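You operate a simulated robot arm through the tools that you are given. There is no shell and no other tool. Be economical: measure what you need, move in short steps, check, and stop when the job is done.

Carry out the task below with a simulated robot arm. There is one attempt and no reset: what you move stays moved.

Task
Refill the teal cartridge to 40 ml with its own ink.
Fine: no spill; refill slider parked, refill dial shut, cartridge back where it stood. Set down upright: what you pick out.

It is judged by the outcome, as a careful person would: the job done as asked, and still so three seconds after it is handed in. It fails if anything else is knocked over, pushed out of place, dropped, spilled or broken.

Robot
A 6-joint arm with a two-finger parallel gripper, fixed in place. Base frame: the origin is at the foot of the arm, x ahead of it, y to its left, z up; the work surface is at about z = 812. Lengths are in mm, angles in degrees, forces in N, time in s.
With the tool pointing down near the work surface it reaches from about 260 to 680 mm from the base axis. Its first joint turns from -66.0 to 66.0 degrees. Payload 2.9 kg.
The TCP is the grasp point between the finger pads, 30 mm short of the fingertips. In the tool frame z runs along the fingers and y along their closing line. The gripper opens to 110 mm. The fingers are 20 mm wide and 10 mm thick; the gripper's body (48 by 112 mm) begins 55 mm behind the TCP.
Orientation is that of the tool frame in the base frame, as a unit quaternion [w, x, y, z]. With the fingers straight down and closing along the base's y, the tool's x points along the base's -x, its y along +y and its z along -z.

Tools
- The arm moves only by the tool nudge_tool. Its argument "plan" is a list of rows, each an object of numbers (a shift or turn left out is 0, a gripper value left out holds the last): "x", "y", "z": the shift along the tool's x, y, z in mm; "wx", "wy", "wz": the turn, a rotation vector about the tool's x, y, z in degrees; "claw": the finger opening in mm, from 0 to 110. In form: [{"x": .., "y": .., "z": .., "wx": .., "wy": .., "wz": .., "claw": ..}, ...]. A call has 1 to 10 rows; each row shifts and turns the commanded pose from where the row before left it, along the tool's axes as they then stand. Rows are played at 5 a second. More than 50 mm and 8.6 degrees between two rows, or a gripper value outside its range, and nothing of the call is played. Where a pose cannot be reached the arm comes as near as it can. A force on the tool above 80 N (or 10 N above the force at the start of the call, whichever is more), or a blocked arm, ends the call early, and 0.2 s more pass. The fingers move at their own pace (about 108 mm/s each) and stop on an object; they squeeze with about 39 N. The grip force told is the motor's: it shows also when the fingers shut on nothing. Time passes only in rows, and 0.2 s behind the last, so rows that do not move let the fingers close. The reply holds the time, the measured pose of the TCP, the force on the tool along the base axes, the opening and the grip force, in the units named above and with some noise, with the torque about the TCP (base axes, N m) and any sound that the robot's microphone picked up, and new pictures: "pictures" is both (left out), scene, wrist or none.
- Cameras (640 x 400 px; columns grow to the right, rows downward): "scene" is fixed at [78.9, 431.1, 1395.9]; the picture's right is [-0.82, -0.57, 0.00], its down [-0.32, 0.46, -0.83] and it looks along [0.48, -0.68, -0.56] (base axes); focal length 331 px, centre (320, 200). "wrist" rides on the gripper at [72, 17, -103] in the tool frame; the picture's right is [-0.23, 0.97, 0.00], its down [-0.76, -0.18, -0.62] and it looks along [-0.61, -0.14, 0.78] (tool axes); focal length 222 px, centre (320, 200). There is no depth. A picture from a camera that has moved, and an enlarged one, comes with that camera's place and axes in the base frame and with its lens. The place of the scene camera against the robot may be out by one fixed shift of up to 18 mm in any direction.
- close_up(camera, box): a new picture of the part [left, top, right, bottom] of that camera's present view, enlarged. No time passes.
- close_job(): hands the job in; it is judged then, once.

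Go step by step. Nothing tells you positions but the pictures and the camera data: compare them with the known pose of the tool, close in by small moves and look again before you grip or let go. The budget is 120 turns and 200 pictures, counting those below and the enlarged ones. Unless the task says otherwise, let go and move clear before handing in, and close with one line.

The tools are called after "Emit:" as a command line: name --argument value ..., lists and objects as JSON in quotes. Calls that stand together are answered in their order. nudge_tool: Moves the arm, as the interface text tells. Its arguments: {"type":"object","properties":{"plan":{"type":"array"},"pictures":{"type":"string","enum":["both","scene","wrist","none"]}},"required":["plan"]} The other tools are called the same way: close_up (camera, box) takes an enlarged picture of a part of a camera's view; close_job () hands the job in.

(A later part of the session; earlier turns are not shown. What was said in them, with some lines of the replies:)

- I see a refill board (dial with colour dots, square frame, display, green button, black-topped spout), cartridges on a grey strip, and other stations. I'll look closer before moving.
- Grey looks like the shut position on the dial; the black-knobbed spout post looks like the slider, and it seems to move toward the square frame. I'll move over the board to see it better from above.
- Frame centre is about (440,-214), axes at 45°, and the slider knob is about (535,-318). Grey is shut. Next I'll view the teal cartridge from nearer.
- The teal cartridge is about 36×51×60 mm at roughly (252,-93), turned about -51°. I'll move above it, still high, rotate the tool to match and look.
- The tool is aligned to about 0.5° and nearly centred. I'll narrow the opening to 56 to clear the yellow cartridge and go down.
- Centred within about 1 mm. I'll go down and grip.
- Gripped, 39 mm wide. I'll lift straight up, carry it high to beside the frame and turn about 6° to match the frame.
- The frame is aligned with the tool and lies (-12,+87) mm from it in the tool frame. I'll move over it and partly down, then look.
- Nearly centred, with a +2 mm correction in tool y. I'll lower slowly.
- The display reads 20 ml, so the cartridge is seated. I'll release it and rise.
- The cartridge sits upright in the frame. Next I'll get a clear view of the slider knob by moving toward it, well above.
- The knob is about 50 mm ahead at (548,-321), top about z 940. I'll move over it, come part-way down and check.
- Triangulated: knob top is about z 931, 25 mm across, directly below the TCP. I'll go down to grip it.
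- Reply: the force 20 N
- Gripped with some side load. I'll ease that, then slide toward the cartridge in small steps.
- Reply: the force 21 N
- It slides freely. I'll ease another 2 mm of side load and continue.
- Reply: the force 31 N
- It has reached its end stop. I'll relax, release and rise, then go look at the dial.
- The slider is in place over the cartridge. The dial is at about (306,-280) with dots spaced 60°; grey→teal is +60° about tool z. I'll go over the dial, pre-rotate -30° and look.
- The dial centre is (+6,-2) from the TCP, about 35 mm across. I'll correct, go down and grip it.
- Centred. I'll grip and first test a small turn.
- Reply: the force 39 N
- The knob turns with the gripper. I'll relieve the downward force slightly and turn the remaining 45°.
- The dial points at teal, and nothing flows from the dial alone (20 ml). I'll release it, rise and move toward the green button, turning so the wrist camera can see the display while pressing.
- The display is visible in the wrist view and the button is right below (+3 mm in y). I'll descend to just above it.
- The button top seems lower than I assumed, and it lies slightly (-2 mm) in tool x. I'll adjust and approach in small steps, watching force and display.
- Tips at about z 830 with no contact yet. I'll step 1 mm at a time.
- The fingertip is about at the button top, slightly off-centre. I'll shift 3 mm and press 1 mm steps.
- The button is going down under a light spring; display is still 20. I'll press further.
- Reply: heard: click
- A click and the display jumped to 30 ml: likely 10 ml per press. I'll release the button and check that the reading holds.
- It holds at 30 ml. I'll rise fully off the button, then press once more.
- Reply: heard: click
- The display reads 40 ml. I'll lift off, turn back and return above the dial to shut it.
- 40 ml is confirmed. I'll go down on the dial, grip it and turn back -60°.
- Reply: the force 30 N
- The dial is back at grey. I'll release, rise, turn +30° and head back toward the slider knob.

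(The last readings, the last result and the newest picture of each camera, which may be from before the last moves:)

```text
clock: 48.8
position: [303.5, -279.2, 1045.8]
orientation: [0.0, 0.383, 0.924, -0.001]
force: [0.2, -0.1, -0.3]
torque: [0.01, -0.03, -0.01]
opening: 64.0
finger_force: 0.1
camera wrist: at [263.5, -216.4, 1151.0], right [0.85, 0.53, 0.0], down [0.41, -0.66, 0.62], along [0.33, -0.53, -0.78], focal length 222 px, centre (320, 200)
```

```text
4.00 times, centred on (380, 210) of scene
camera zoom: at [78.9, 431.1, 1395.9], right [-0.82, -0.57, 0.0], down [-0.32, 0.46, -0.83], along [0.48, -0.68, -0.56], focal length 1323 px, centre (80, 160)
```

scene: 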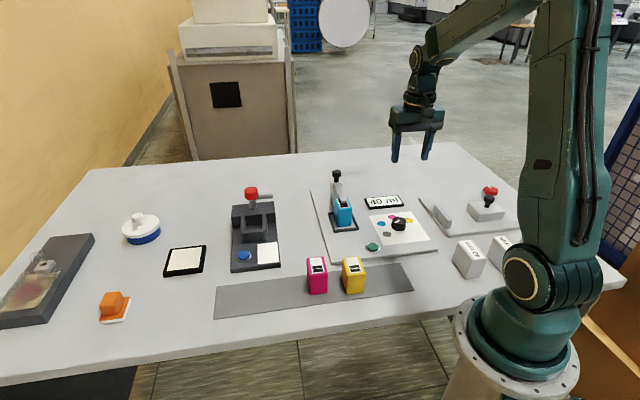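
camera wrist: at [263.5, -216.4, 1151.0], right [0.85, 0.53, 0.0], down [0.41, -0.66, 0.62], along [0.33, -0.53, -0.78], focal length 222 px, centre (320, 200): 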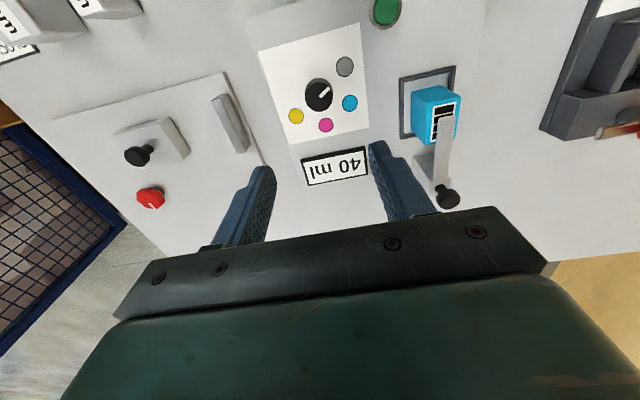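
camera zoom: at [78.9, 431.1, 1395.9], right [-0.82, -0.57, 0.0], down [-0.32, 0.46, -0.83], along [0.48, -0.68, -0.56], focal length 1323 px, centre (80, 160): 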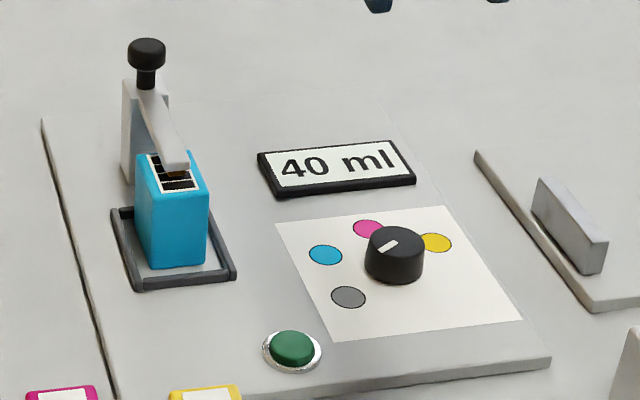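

The dial is shut and the display shows 40 ml. I'll move above the slider knob.

Emit:
nudge_tool --plan '[{"x": -28.5, "y": 28.3}, {"x": -28.5, "y": 28.3}, {"x": -28.5, "y": 28.3}, {"x": -28.5, "y": 28.3}, {"x": -28.5, "y": 28.3}, {"z": 40}]' --pictures "wrist"

Emit:
close_up --camera "wrist" --box '[240, 60, 400, 220]'

```text
clock: 50.2
position: [506.2, -279.0, 1008.5]
orientation: [0.0, 0.381, 0.924, 0.0]
force: [0.6, -0.5, -0.1]
torque: [-0.01, -0.01, 0.04]
opening: 63.8
finger_force: 0.0
camera wrist: at [465.3, -217.2, 1110.8], right [0.85, 0.53, 0.0], down [0.42, -0.66, 0.62], along [0.33, -0.53, -0.78], focal length 222 px, centre (320, 200)
```

wrist: 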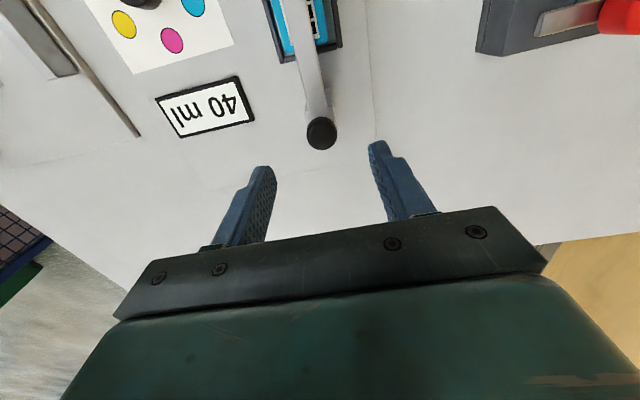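

```text
2.50 times, centred on (320, 140) of wrist
camera zoom: at [465.3, -217.2, 1110.8], right [0.85, 0.53, 0.0], down [0.42, -0.66, 0.62], along [0.33, -0.53, -0.78], focal length 555 px, centre (320, 350)
```

zoom: 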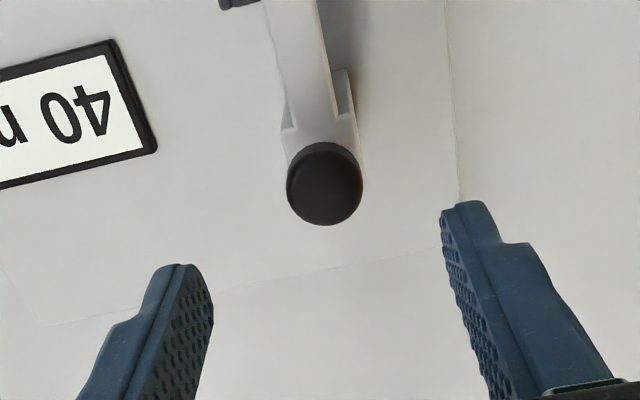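

Emit:
nudge_tool --plan '[{"x": -1, "z": 35, "claw": 52}, {"z": 25}, {"z": 11}, {"claw": 10}, {}, {}]' --pictures "none"

```text
clock: 51.6
position: [506.7, -280.5, 937.0]
orientation: [0.0, 0.379, 0.925, 0.001]
force: [9.0, 8.5, -3.3]
torque: [-0.26, -0.66, 0.1]
opening: 27.5
finger_force: 45.1
```

Gripped. I'll slide it back toward the parked end.

Emit:
nudge_tool --plan '[{"y": 1}, {"x": -6}, {"x": -6}, {"x": -6}, {"x": -6}, {"x": -6}, {"x": -6}, {"x": -6}, {"x": -6}]' --pictures "none"

Emit:
nudge_tool --plan '[{"x": -4}, {"x": -4}, {"x": -3}, {}]' --pictures "scene"

Emit:
close_up --camera "scene" --box '[290, 130, 390, 230]'

```text
clock: 53.6
position: [538.9, -313.5, 936.8]
orientation: [0.0, 0.382, 0.924, 0.0]
force: [2.4, 5.4, 6.6]
torque: [0.8, 0.67, 0.0]
opening: 27.6
finger_force: 45.2
```

```text
clock: 54.6
position: [547.9, -322.3, 937.3]
orientation: [0.0, 0.381, 0.924, -0.001]
force: [0.2, 2.8, 6.1]
torque: [0.61, 0.58, -0.06]
opening: 27.7
finger_force: 45.3
```

scene: 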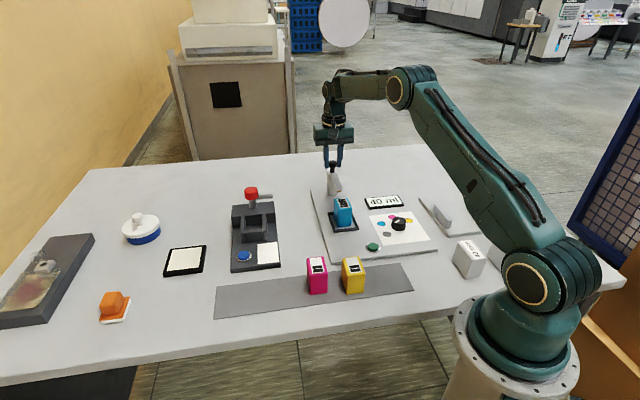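

```text
4.00 times, centred on (340, 180) of scene
camera zoom: at [78.8, 431.2, 1395.8], right [-0.82, -0.57, 0.0], down [-0.32, 0.46, -0.83], along [0.48, -0.68, -0.56], focal length 1323 px, centre (240, 280)
```

zoom: 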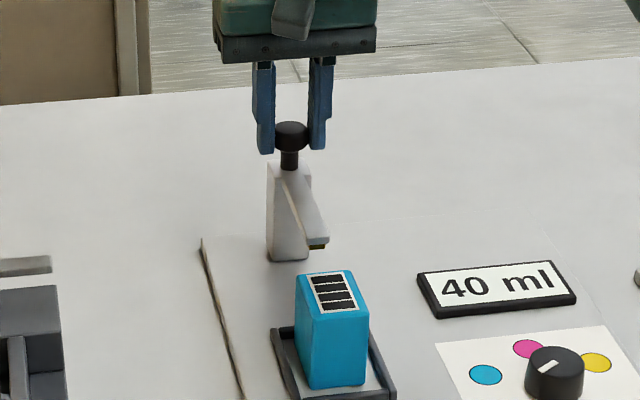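

It matches the original picture. I'll nudge a little to confirm the stop.

Emit:
nudge_tool --plan '[{"x": -2}, {"x": -2}, {}]' --pictures "none"

```text
clock: 55.4
position: [548.8, -322.8, 937.0]
orientation: [-0.004, 0.381, 0.925, 0.0]
force: [-19.7, 17.4, 10.8]
torque: [0.32, 0.3, 0.0]
opening: 27.5
finger_force: 45.0
```

At the parked stop. I'll relax, release, rise and go above the cartridge.

Emit:
nudge_tool --plan '[{"x": 2.5}, {"claw": 58}, {}, {"z": -40}, {"z": -40}, {"x": 50}, {"x": 50}, {"x": 50}]' --pictures "both"

Emit:
close_up --camera "wrist" --box '[240, 60, 400, 220]'

Emit:
close_up --camera "scene" --box '[290, 130, 390, 230]'

```text
clock: 57.2
position: [444.6, -215.2, 1016.7]
orientation: [0.001, 0.381, 0.925, -0.001]
force: [-1.0, 0.5, 0.3]
torque: [0.0, 0.0, -0.03]
opening: 57.8
finger_force: 0.1
camera wrist: at [402.6, -152.4, 1119.7], right [0.85, 0.53, 0.0], down [0.41, -0.66, 0.62], along [0.33, -0.53, -0.78], focal length 222 px, centre (320, 200)
```

scene: 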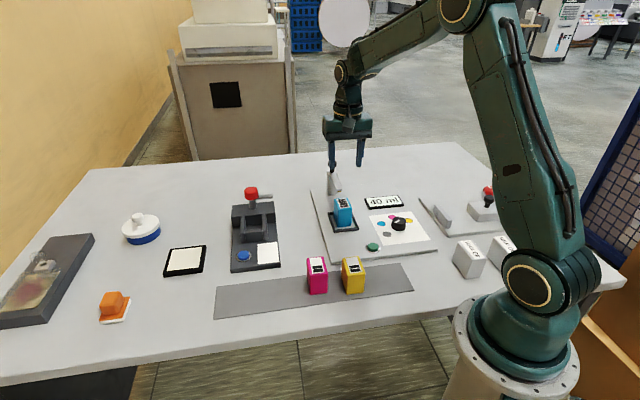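
wrist: 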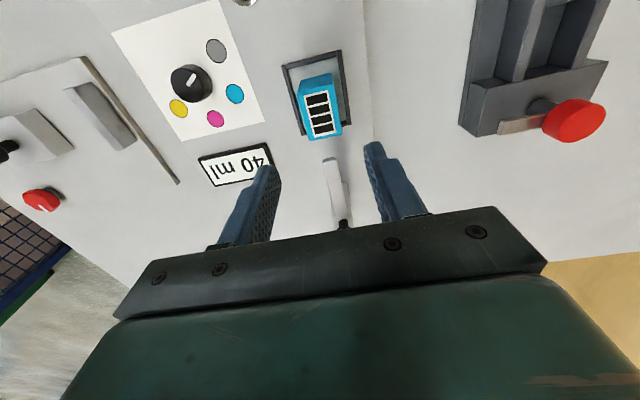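

```text
2.50 times, centred on (320, 140) of wrist
camera zoom: at [402.6, -152.4, 1119.7], right [0.85, 0.53, 0.0], down [0.41, -0.66, 0.62], along [0.33, -0.53, -0.78], focal length 555 px, centre (320, 350)
```

zoom: 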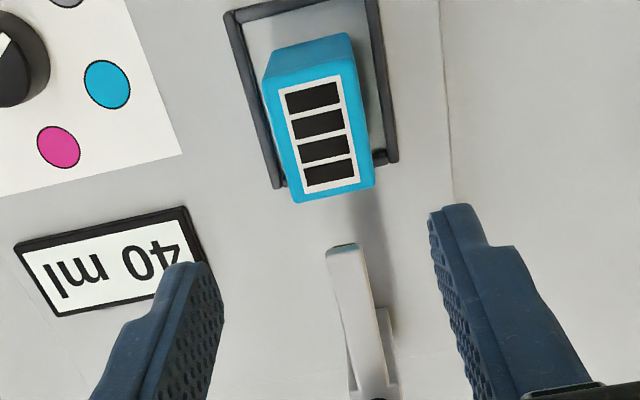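

```text
4.00 times, centred on (340, 180) of scene
camera zoom: at [78.9, 431.1, 1395.8], right [-0.82, -0.57, 0.0], down [-0.32, 0.46, -0.83], along [0.48, -0.68, -0.56], focal length 1323 px, centre (240, 280)
```

zoom: 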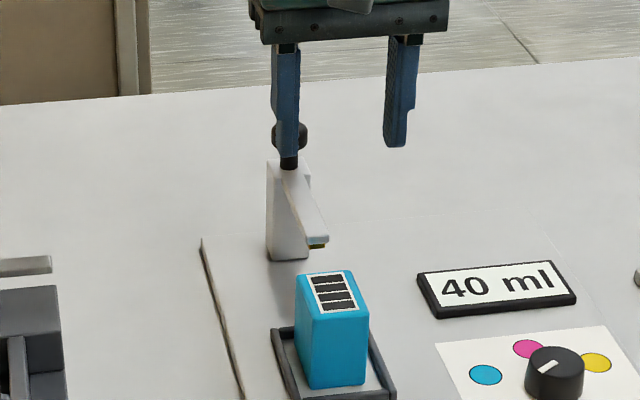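

Slider parked, 40 ml, four bars on the label. I'll match the earlier grip pose and take the cartridge.

Emit:
nudge_tool --plan '[{"x": 1, "y": -0.8, "z": 45}, {"z": 45}, {"z": 35}, {"z": 20}]' --pictures "scene"

Emit:
close_up --camera "scene" --box '[310, 170, 380, 240]'

```text
clock: 58.2
position: [442.3, -216.9, 872.0]
orientation: [0.0, 0.381, 0.925, -0.001]
force: [-0.2, 0.0, 0.2]
torque: [0.0, 0.01, 0.01]
opening: 58.1
finger_force: 0.0
```

scene: 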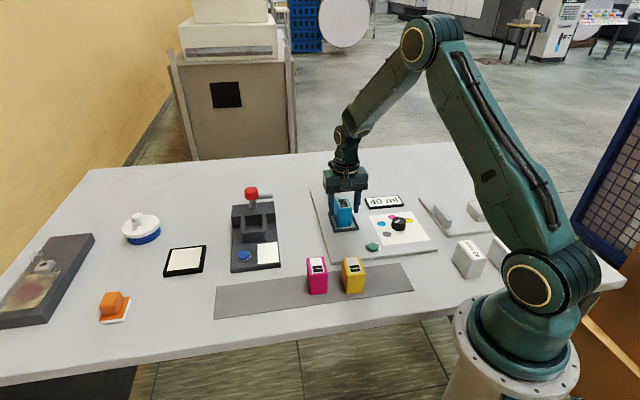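

```text
5.71 times, centred on (345, 205) of scene
camera zoom: at [78.9, 431.1, 1395.9], right [-0.82, -0.57, 0.0], down [-0.32, 0.46, -0.83], along [0.48, -0.68, -0.56], focal length 1890 px, centre (177, 171)
```

zoom: 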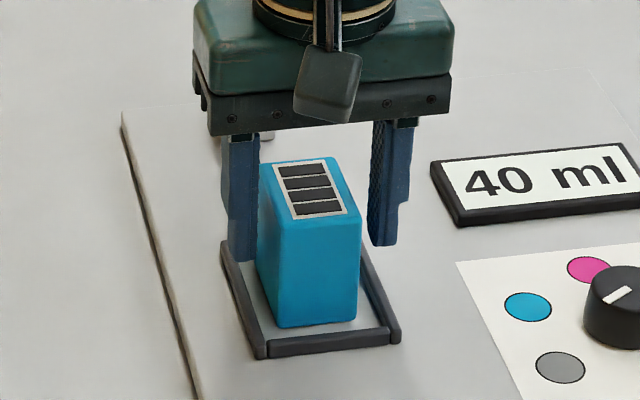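

Emit:
nudge_tool --plan '[{"y": 1}, {"claw": 20}, {}, {}]' --pictures "wrist"

Emit:
close_up --camera "wrist" --box '[260, 100, 360, 240]'

```text
clock: 59.2
position: [442.5, -216.3, 872.0]
orientation: [0.0, 0.381, 0.925, 0.0]
force: [0.0, -0.7, 0.3]
torque: [-0.02, 0.01, 0.02]
opening: 39.5
finger_force: 38.6
camera wrist: at [402.1, -153.4, 974.8], right [0.85, 0.53, 0.0], down [0.42, -0.66, 0.62], along [0.33, -0.53, -0.78], focal length 222 px, centre (320, 200)
```

wrist: 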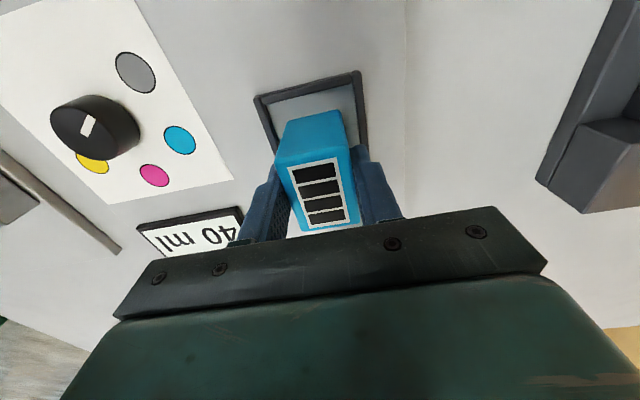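

```text
2.86 times, centred on (310, 170) of wrist
camera zoom: at [402.1, -153.4, 974.8], right [0.85, 0.53, 0.0], down [0.42, -0.66, 0.62], along [0.33, -0.53, -0.78], focal length 635 px, centre (349, 286)
```

zoom: 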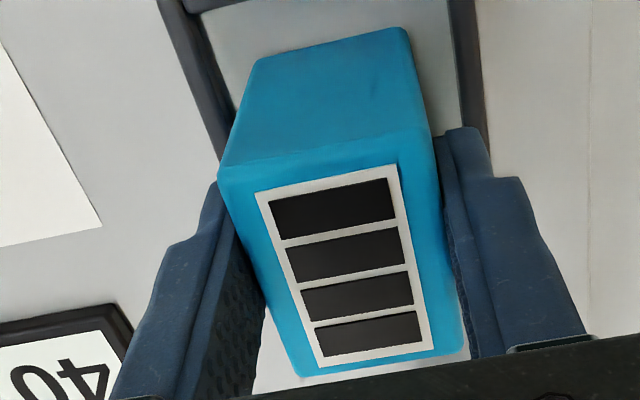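

Gripped in the same relation as before. I'll lift and carry it back above its original spot.

Emit:
nudge_tool --plan '[{"z": -20}, {"z": -40}, {"z": -45}, {"x": 40, "y": -8}, {"x": 40, "y": -8}, {"x": 40, "y": -8}, {"x": 40, "y": -8}, {"x": 40, "y": -8}, {"x": 24.5, "y": -5.9}, {"wz": 6.2}]' --pictures "none"

Emit:
nudge_tool --plan '[{"z": 35}, {"z": 20}, {}]' --pictures "both"

Emit:
close_up --camera "scene" --box '[290, 220, 420, 310]'

```text
clock: 61.4
position: [249.2, -90.0, 975.9]
orientation: [0.0, 0.43, 0.903, 0.0]
force: [0.2, -0.5, -1.1]
torque: [0.01, 0.0, -0.02]
opening: 39.4
finger_force: 38.6
```

```text
clock: 62.2
position: [250.4, -90.5, 921.2]
orientation: [0.0, 0.43, 0.903, 0.0]
force: [0.1, 0.1, -1.0]
torque: [0.0, -0.01, 0.0]
opening: 39.6
finger_force: 39.0
camera wrist: at [217.2, -23.7, 1024.3], right [0.9, 0.44, 0.0], down [0.34, -0.7, 0.62], along [0.27, -0.56, -0.78], focal length 222 px, centre (320, 200)
```

scene: 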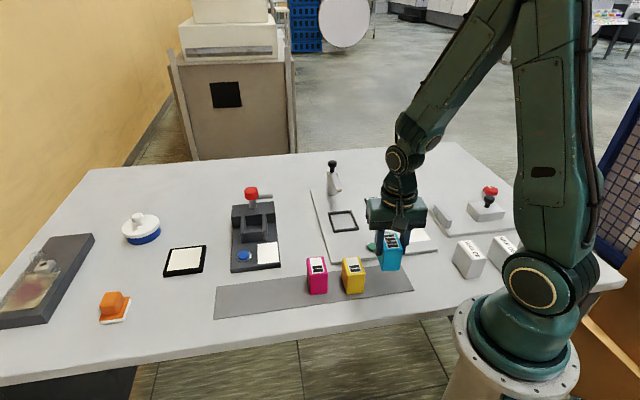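
wrist: 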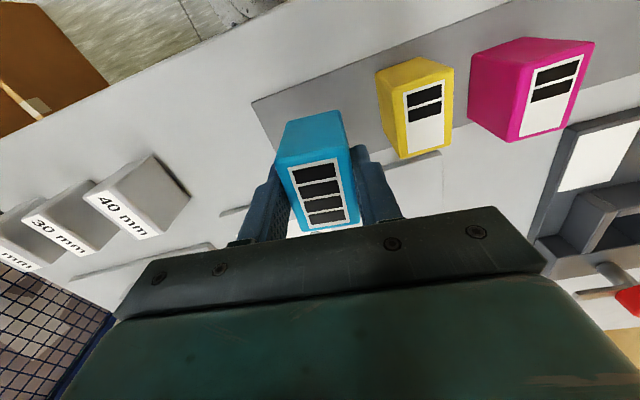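

```text
4.44 times, centred on (355, 265) of scene
camera zoom: at [78.9, 431.1, 1395.9], right [-0.82, -0.57, 0.0], down [-0.32, 0.46, -0.83], along [0.48, -0.68, -0.56], focal length 1470 px, centre (164, -89)
```

zoom: 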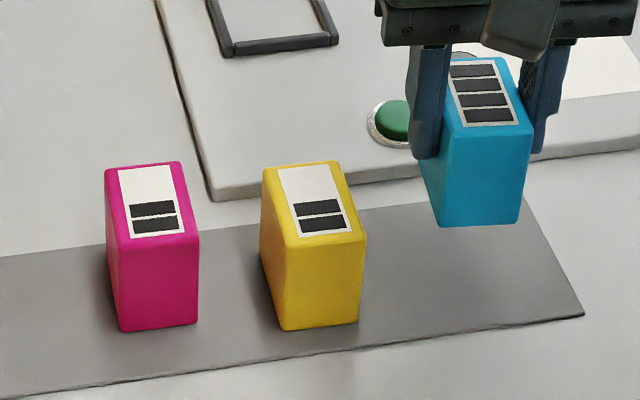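

Emit:
nudge_tool --plan '[{"z": 30}, {"z": 20}, {"z": 5}, {}]' --pictures "both"

Emit:
close_up --camera "scene" --box '[290, 240, 420, 310]'

```text
clock: 63.2
position: [250.6, -89.3, 866.8]
orientation: [0.0, 0.431, 0.902, 0.0]
force: [0.2, 0.5, -0.7]
torque: [-0.02, -0.03, 0.02]
opening: 39.3
finger_force: 39.0
camera wrist: at [217.0, -22.9, 969.9], right [0.9, 0.44, 0.0], down [0.34, -0.7, 0.62], along [0.27, -0.56, -0.78], focal length 222 px, centre (320, 200)
```

scene: 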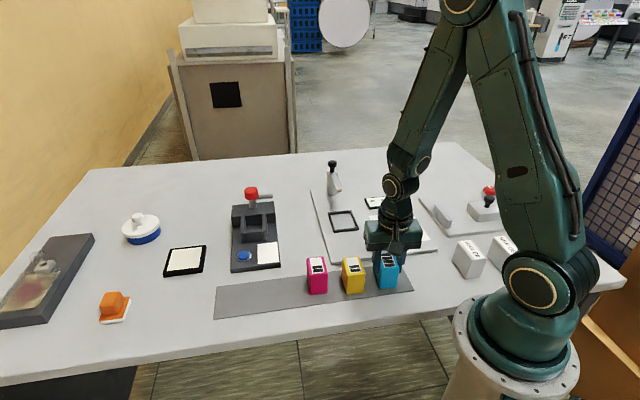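
wrist: 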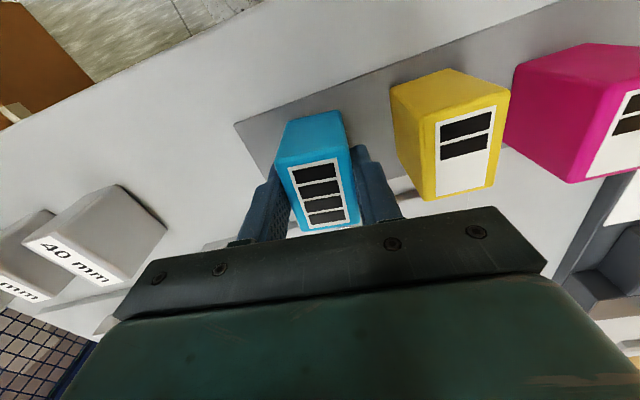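

```text
4.92 times, centred on (355, 275) of scene
camera zoom: at [78.9, 431.1, 1395.9], right [-0.82, -0.57, 0.0], down [-0.32, 0.46, -0.83], along [0.48, -0.68, -0.56], focal length 1628 px, centre (148, -169)
```

zoom: 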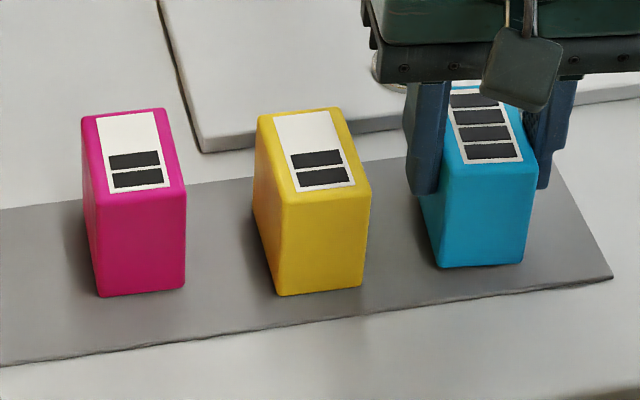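

Emit:
nudge_tool --plan '[{"z": 2}, {"z": 1}, {}]' --pictures "none"

Emit:
close_up --camera "scene" --box '[290, 240, 420, 310]'

```text
clock: 64.0
position: [249.6, -90.2, 863.3]
orientation: [0.0, 0.431, 0.903, 0.0]
force: [0.4, 0.1, -1.6]
torque: [-0.03, 0.01, 0.04]
opening: 39.3
finger_force: 38.7
```

```text
4.92 times, centred on (355, 275) of scene
camera zoom: at [78.9, 431.1, 1395.9], right [-0.82, -0.57, 0.0], down [-0.32, 0.46, -0.83], along [0.48, -0.68, -0.56], focal length 1628 px, centre (148, -169)
```

zoom: 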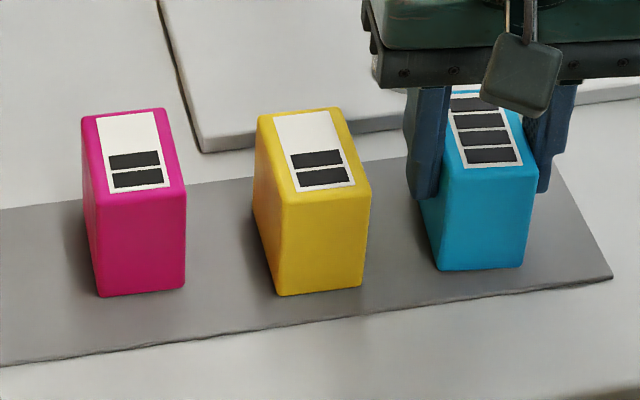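

Within about 2 mm of the original picture. I'll shift 1.5 mm away and lower to contact.

Emit:
nudge_tool --plan '[{"x": -1.5}, {"z": 1}, {}]' --pictures "none"

Emit:
nudge_tool --plan '[{"z": 1}, {}]' --pictures "none"

Emit:
close_up --camera "scene" --box '[290, 240, 420, 310]'

```text
clock: 64.8
position: [251.8, -91.3, 862.7]
orientation: [-0.001, 0.431, 0.903, 0.001]
force: [-0.7, 0.5, 1.3]
torque: [-0.02, -0.03, -0.02]
opening: 39.7
finger_force: 38.9
```

```text
clock: 65.4
position: [250.6, -92.2, 862.1]
orientation: [0.001, 0.43, 0.903, 0.0]
force: [-3.1, 2.0, 26.8]
torque: [-0.01, 0.07, -0.02]
opening: 39.3
finger_force: 39.4
```

```text
4.92 times, centred on (355, 275) of scene
camera zoom: at [78.6, 431.2, 1395.8], right [-0.82, -0.57, 0.0], down [-0.32, 0.46, -0.83], along [0.48, -0.68, -0.56], focal length 1628 px, centre (148, -169)
```

zoom: 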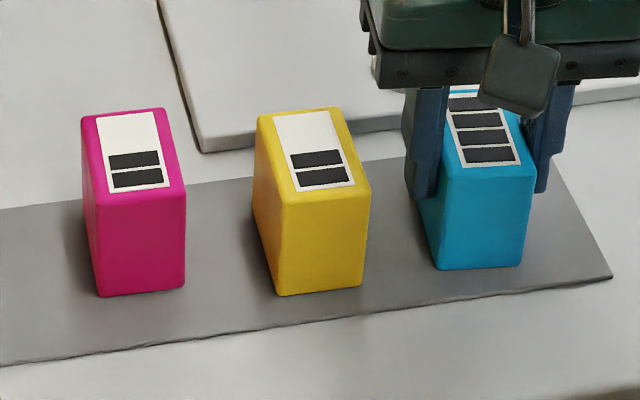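

In contact and matching the original picture. I'll ease up, release and rise.

Emit:
nudge_tool --plan '[{"z": -0.8}, {"claw": 54}, {}, {"z": -30}, {"z": -40}, {"z": -50}, {"x": -40, "z": -30}]' --pictures "both"

Emit:
close_up --camera "scene" --box '[290, 240, 420, 310]'

Emit:
close_up --camera "scene" --box '[300, 150, 450, 260]'

```text
clock: 67.0
position: [277.1, -123.3, 1011.7]
orientation: [0.001, 0.43, 0.903, 0.001]
force: [-0.1, -0.9, 0.2]
torque: [0.0, 0.01, 0.03]
opening: 54.3
finger_force: 0.0
camera wrist: at [244.2, -56.1, 1116.3], right [0.9, 0.44, 0.0], down [0.34, -0.7, 0.62], along [0.27, -0.56, -0.78], focal length 222 px, centre (320, 200)
```

scene: 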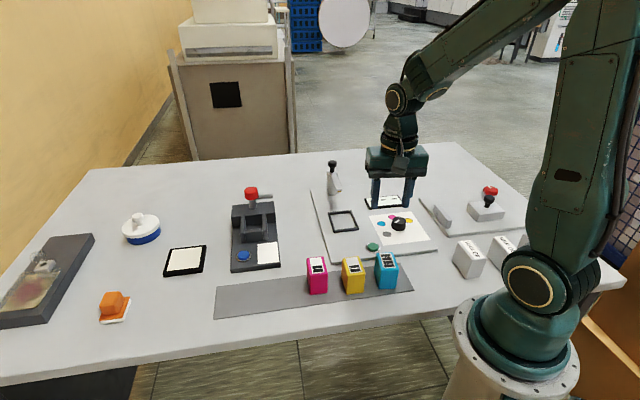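
wrist: 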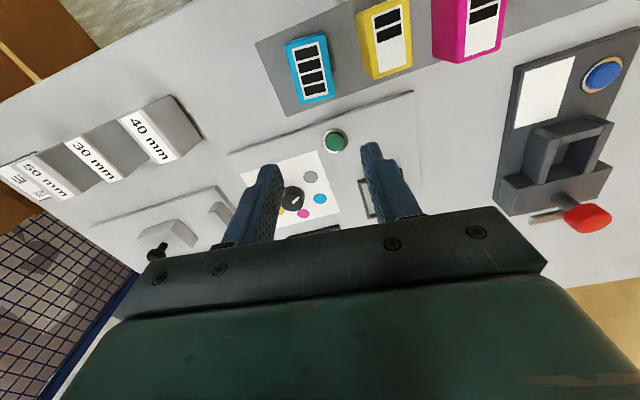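

```text
4.92 times, centred on (355, 275) of scene
camera zoom: at [78.9, 431.1, 1395.9], right [-0.82, -0.57, 0.0], down [-0.32, 0.46, -0.83], along [0.48, -0.68, -0.56], focal length 1628 px, centre (148, -169)
```

zoom: 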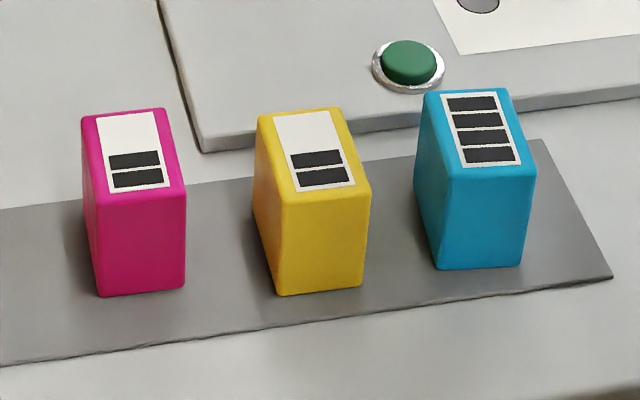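

```text
3.64 times, centred on (375, 205) of scene
camera zoom: at [78.9, 431.1, 1395.9], right [-0.82, -0.57, 0.0], down [-0.32, 0.46, -0.83], along [0.48, -0.68, -0.56], focal length 1203 px, centre (120, 182)
```

zoom: 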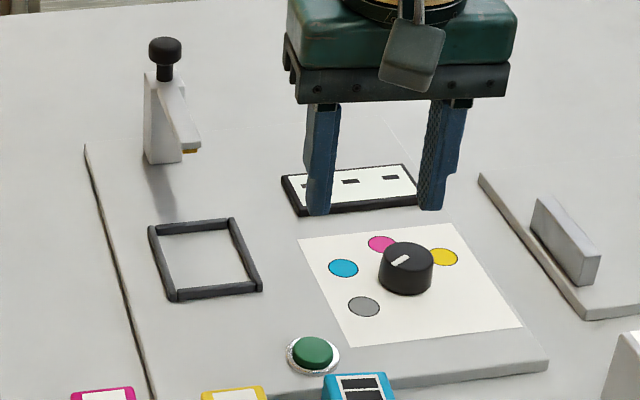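

Everything matches the starting picture: the cartridge is back in place with four bars, the slider is parked, the dial is at grey, and the arm is clear. I'll hand it in.

Emit:
close_job

```text
The job is handed in.
```

The teal cartridge was refilled from 20 to 40 ml with teal ink and stands upright in its original spot; the slider is parked, the dial is shut at grey, and I saw no spill.
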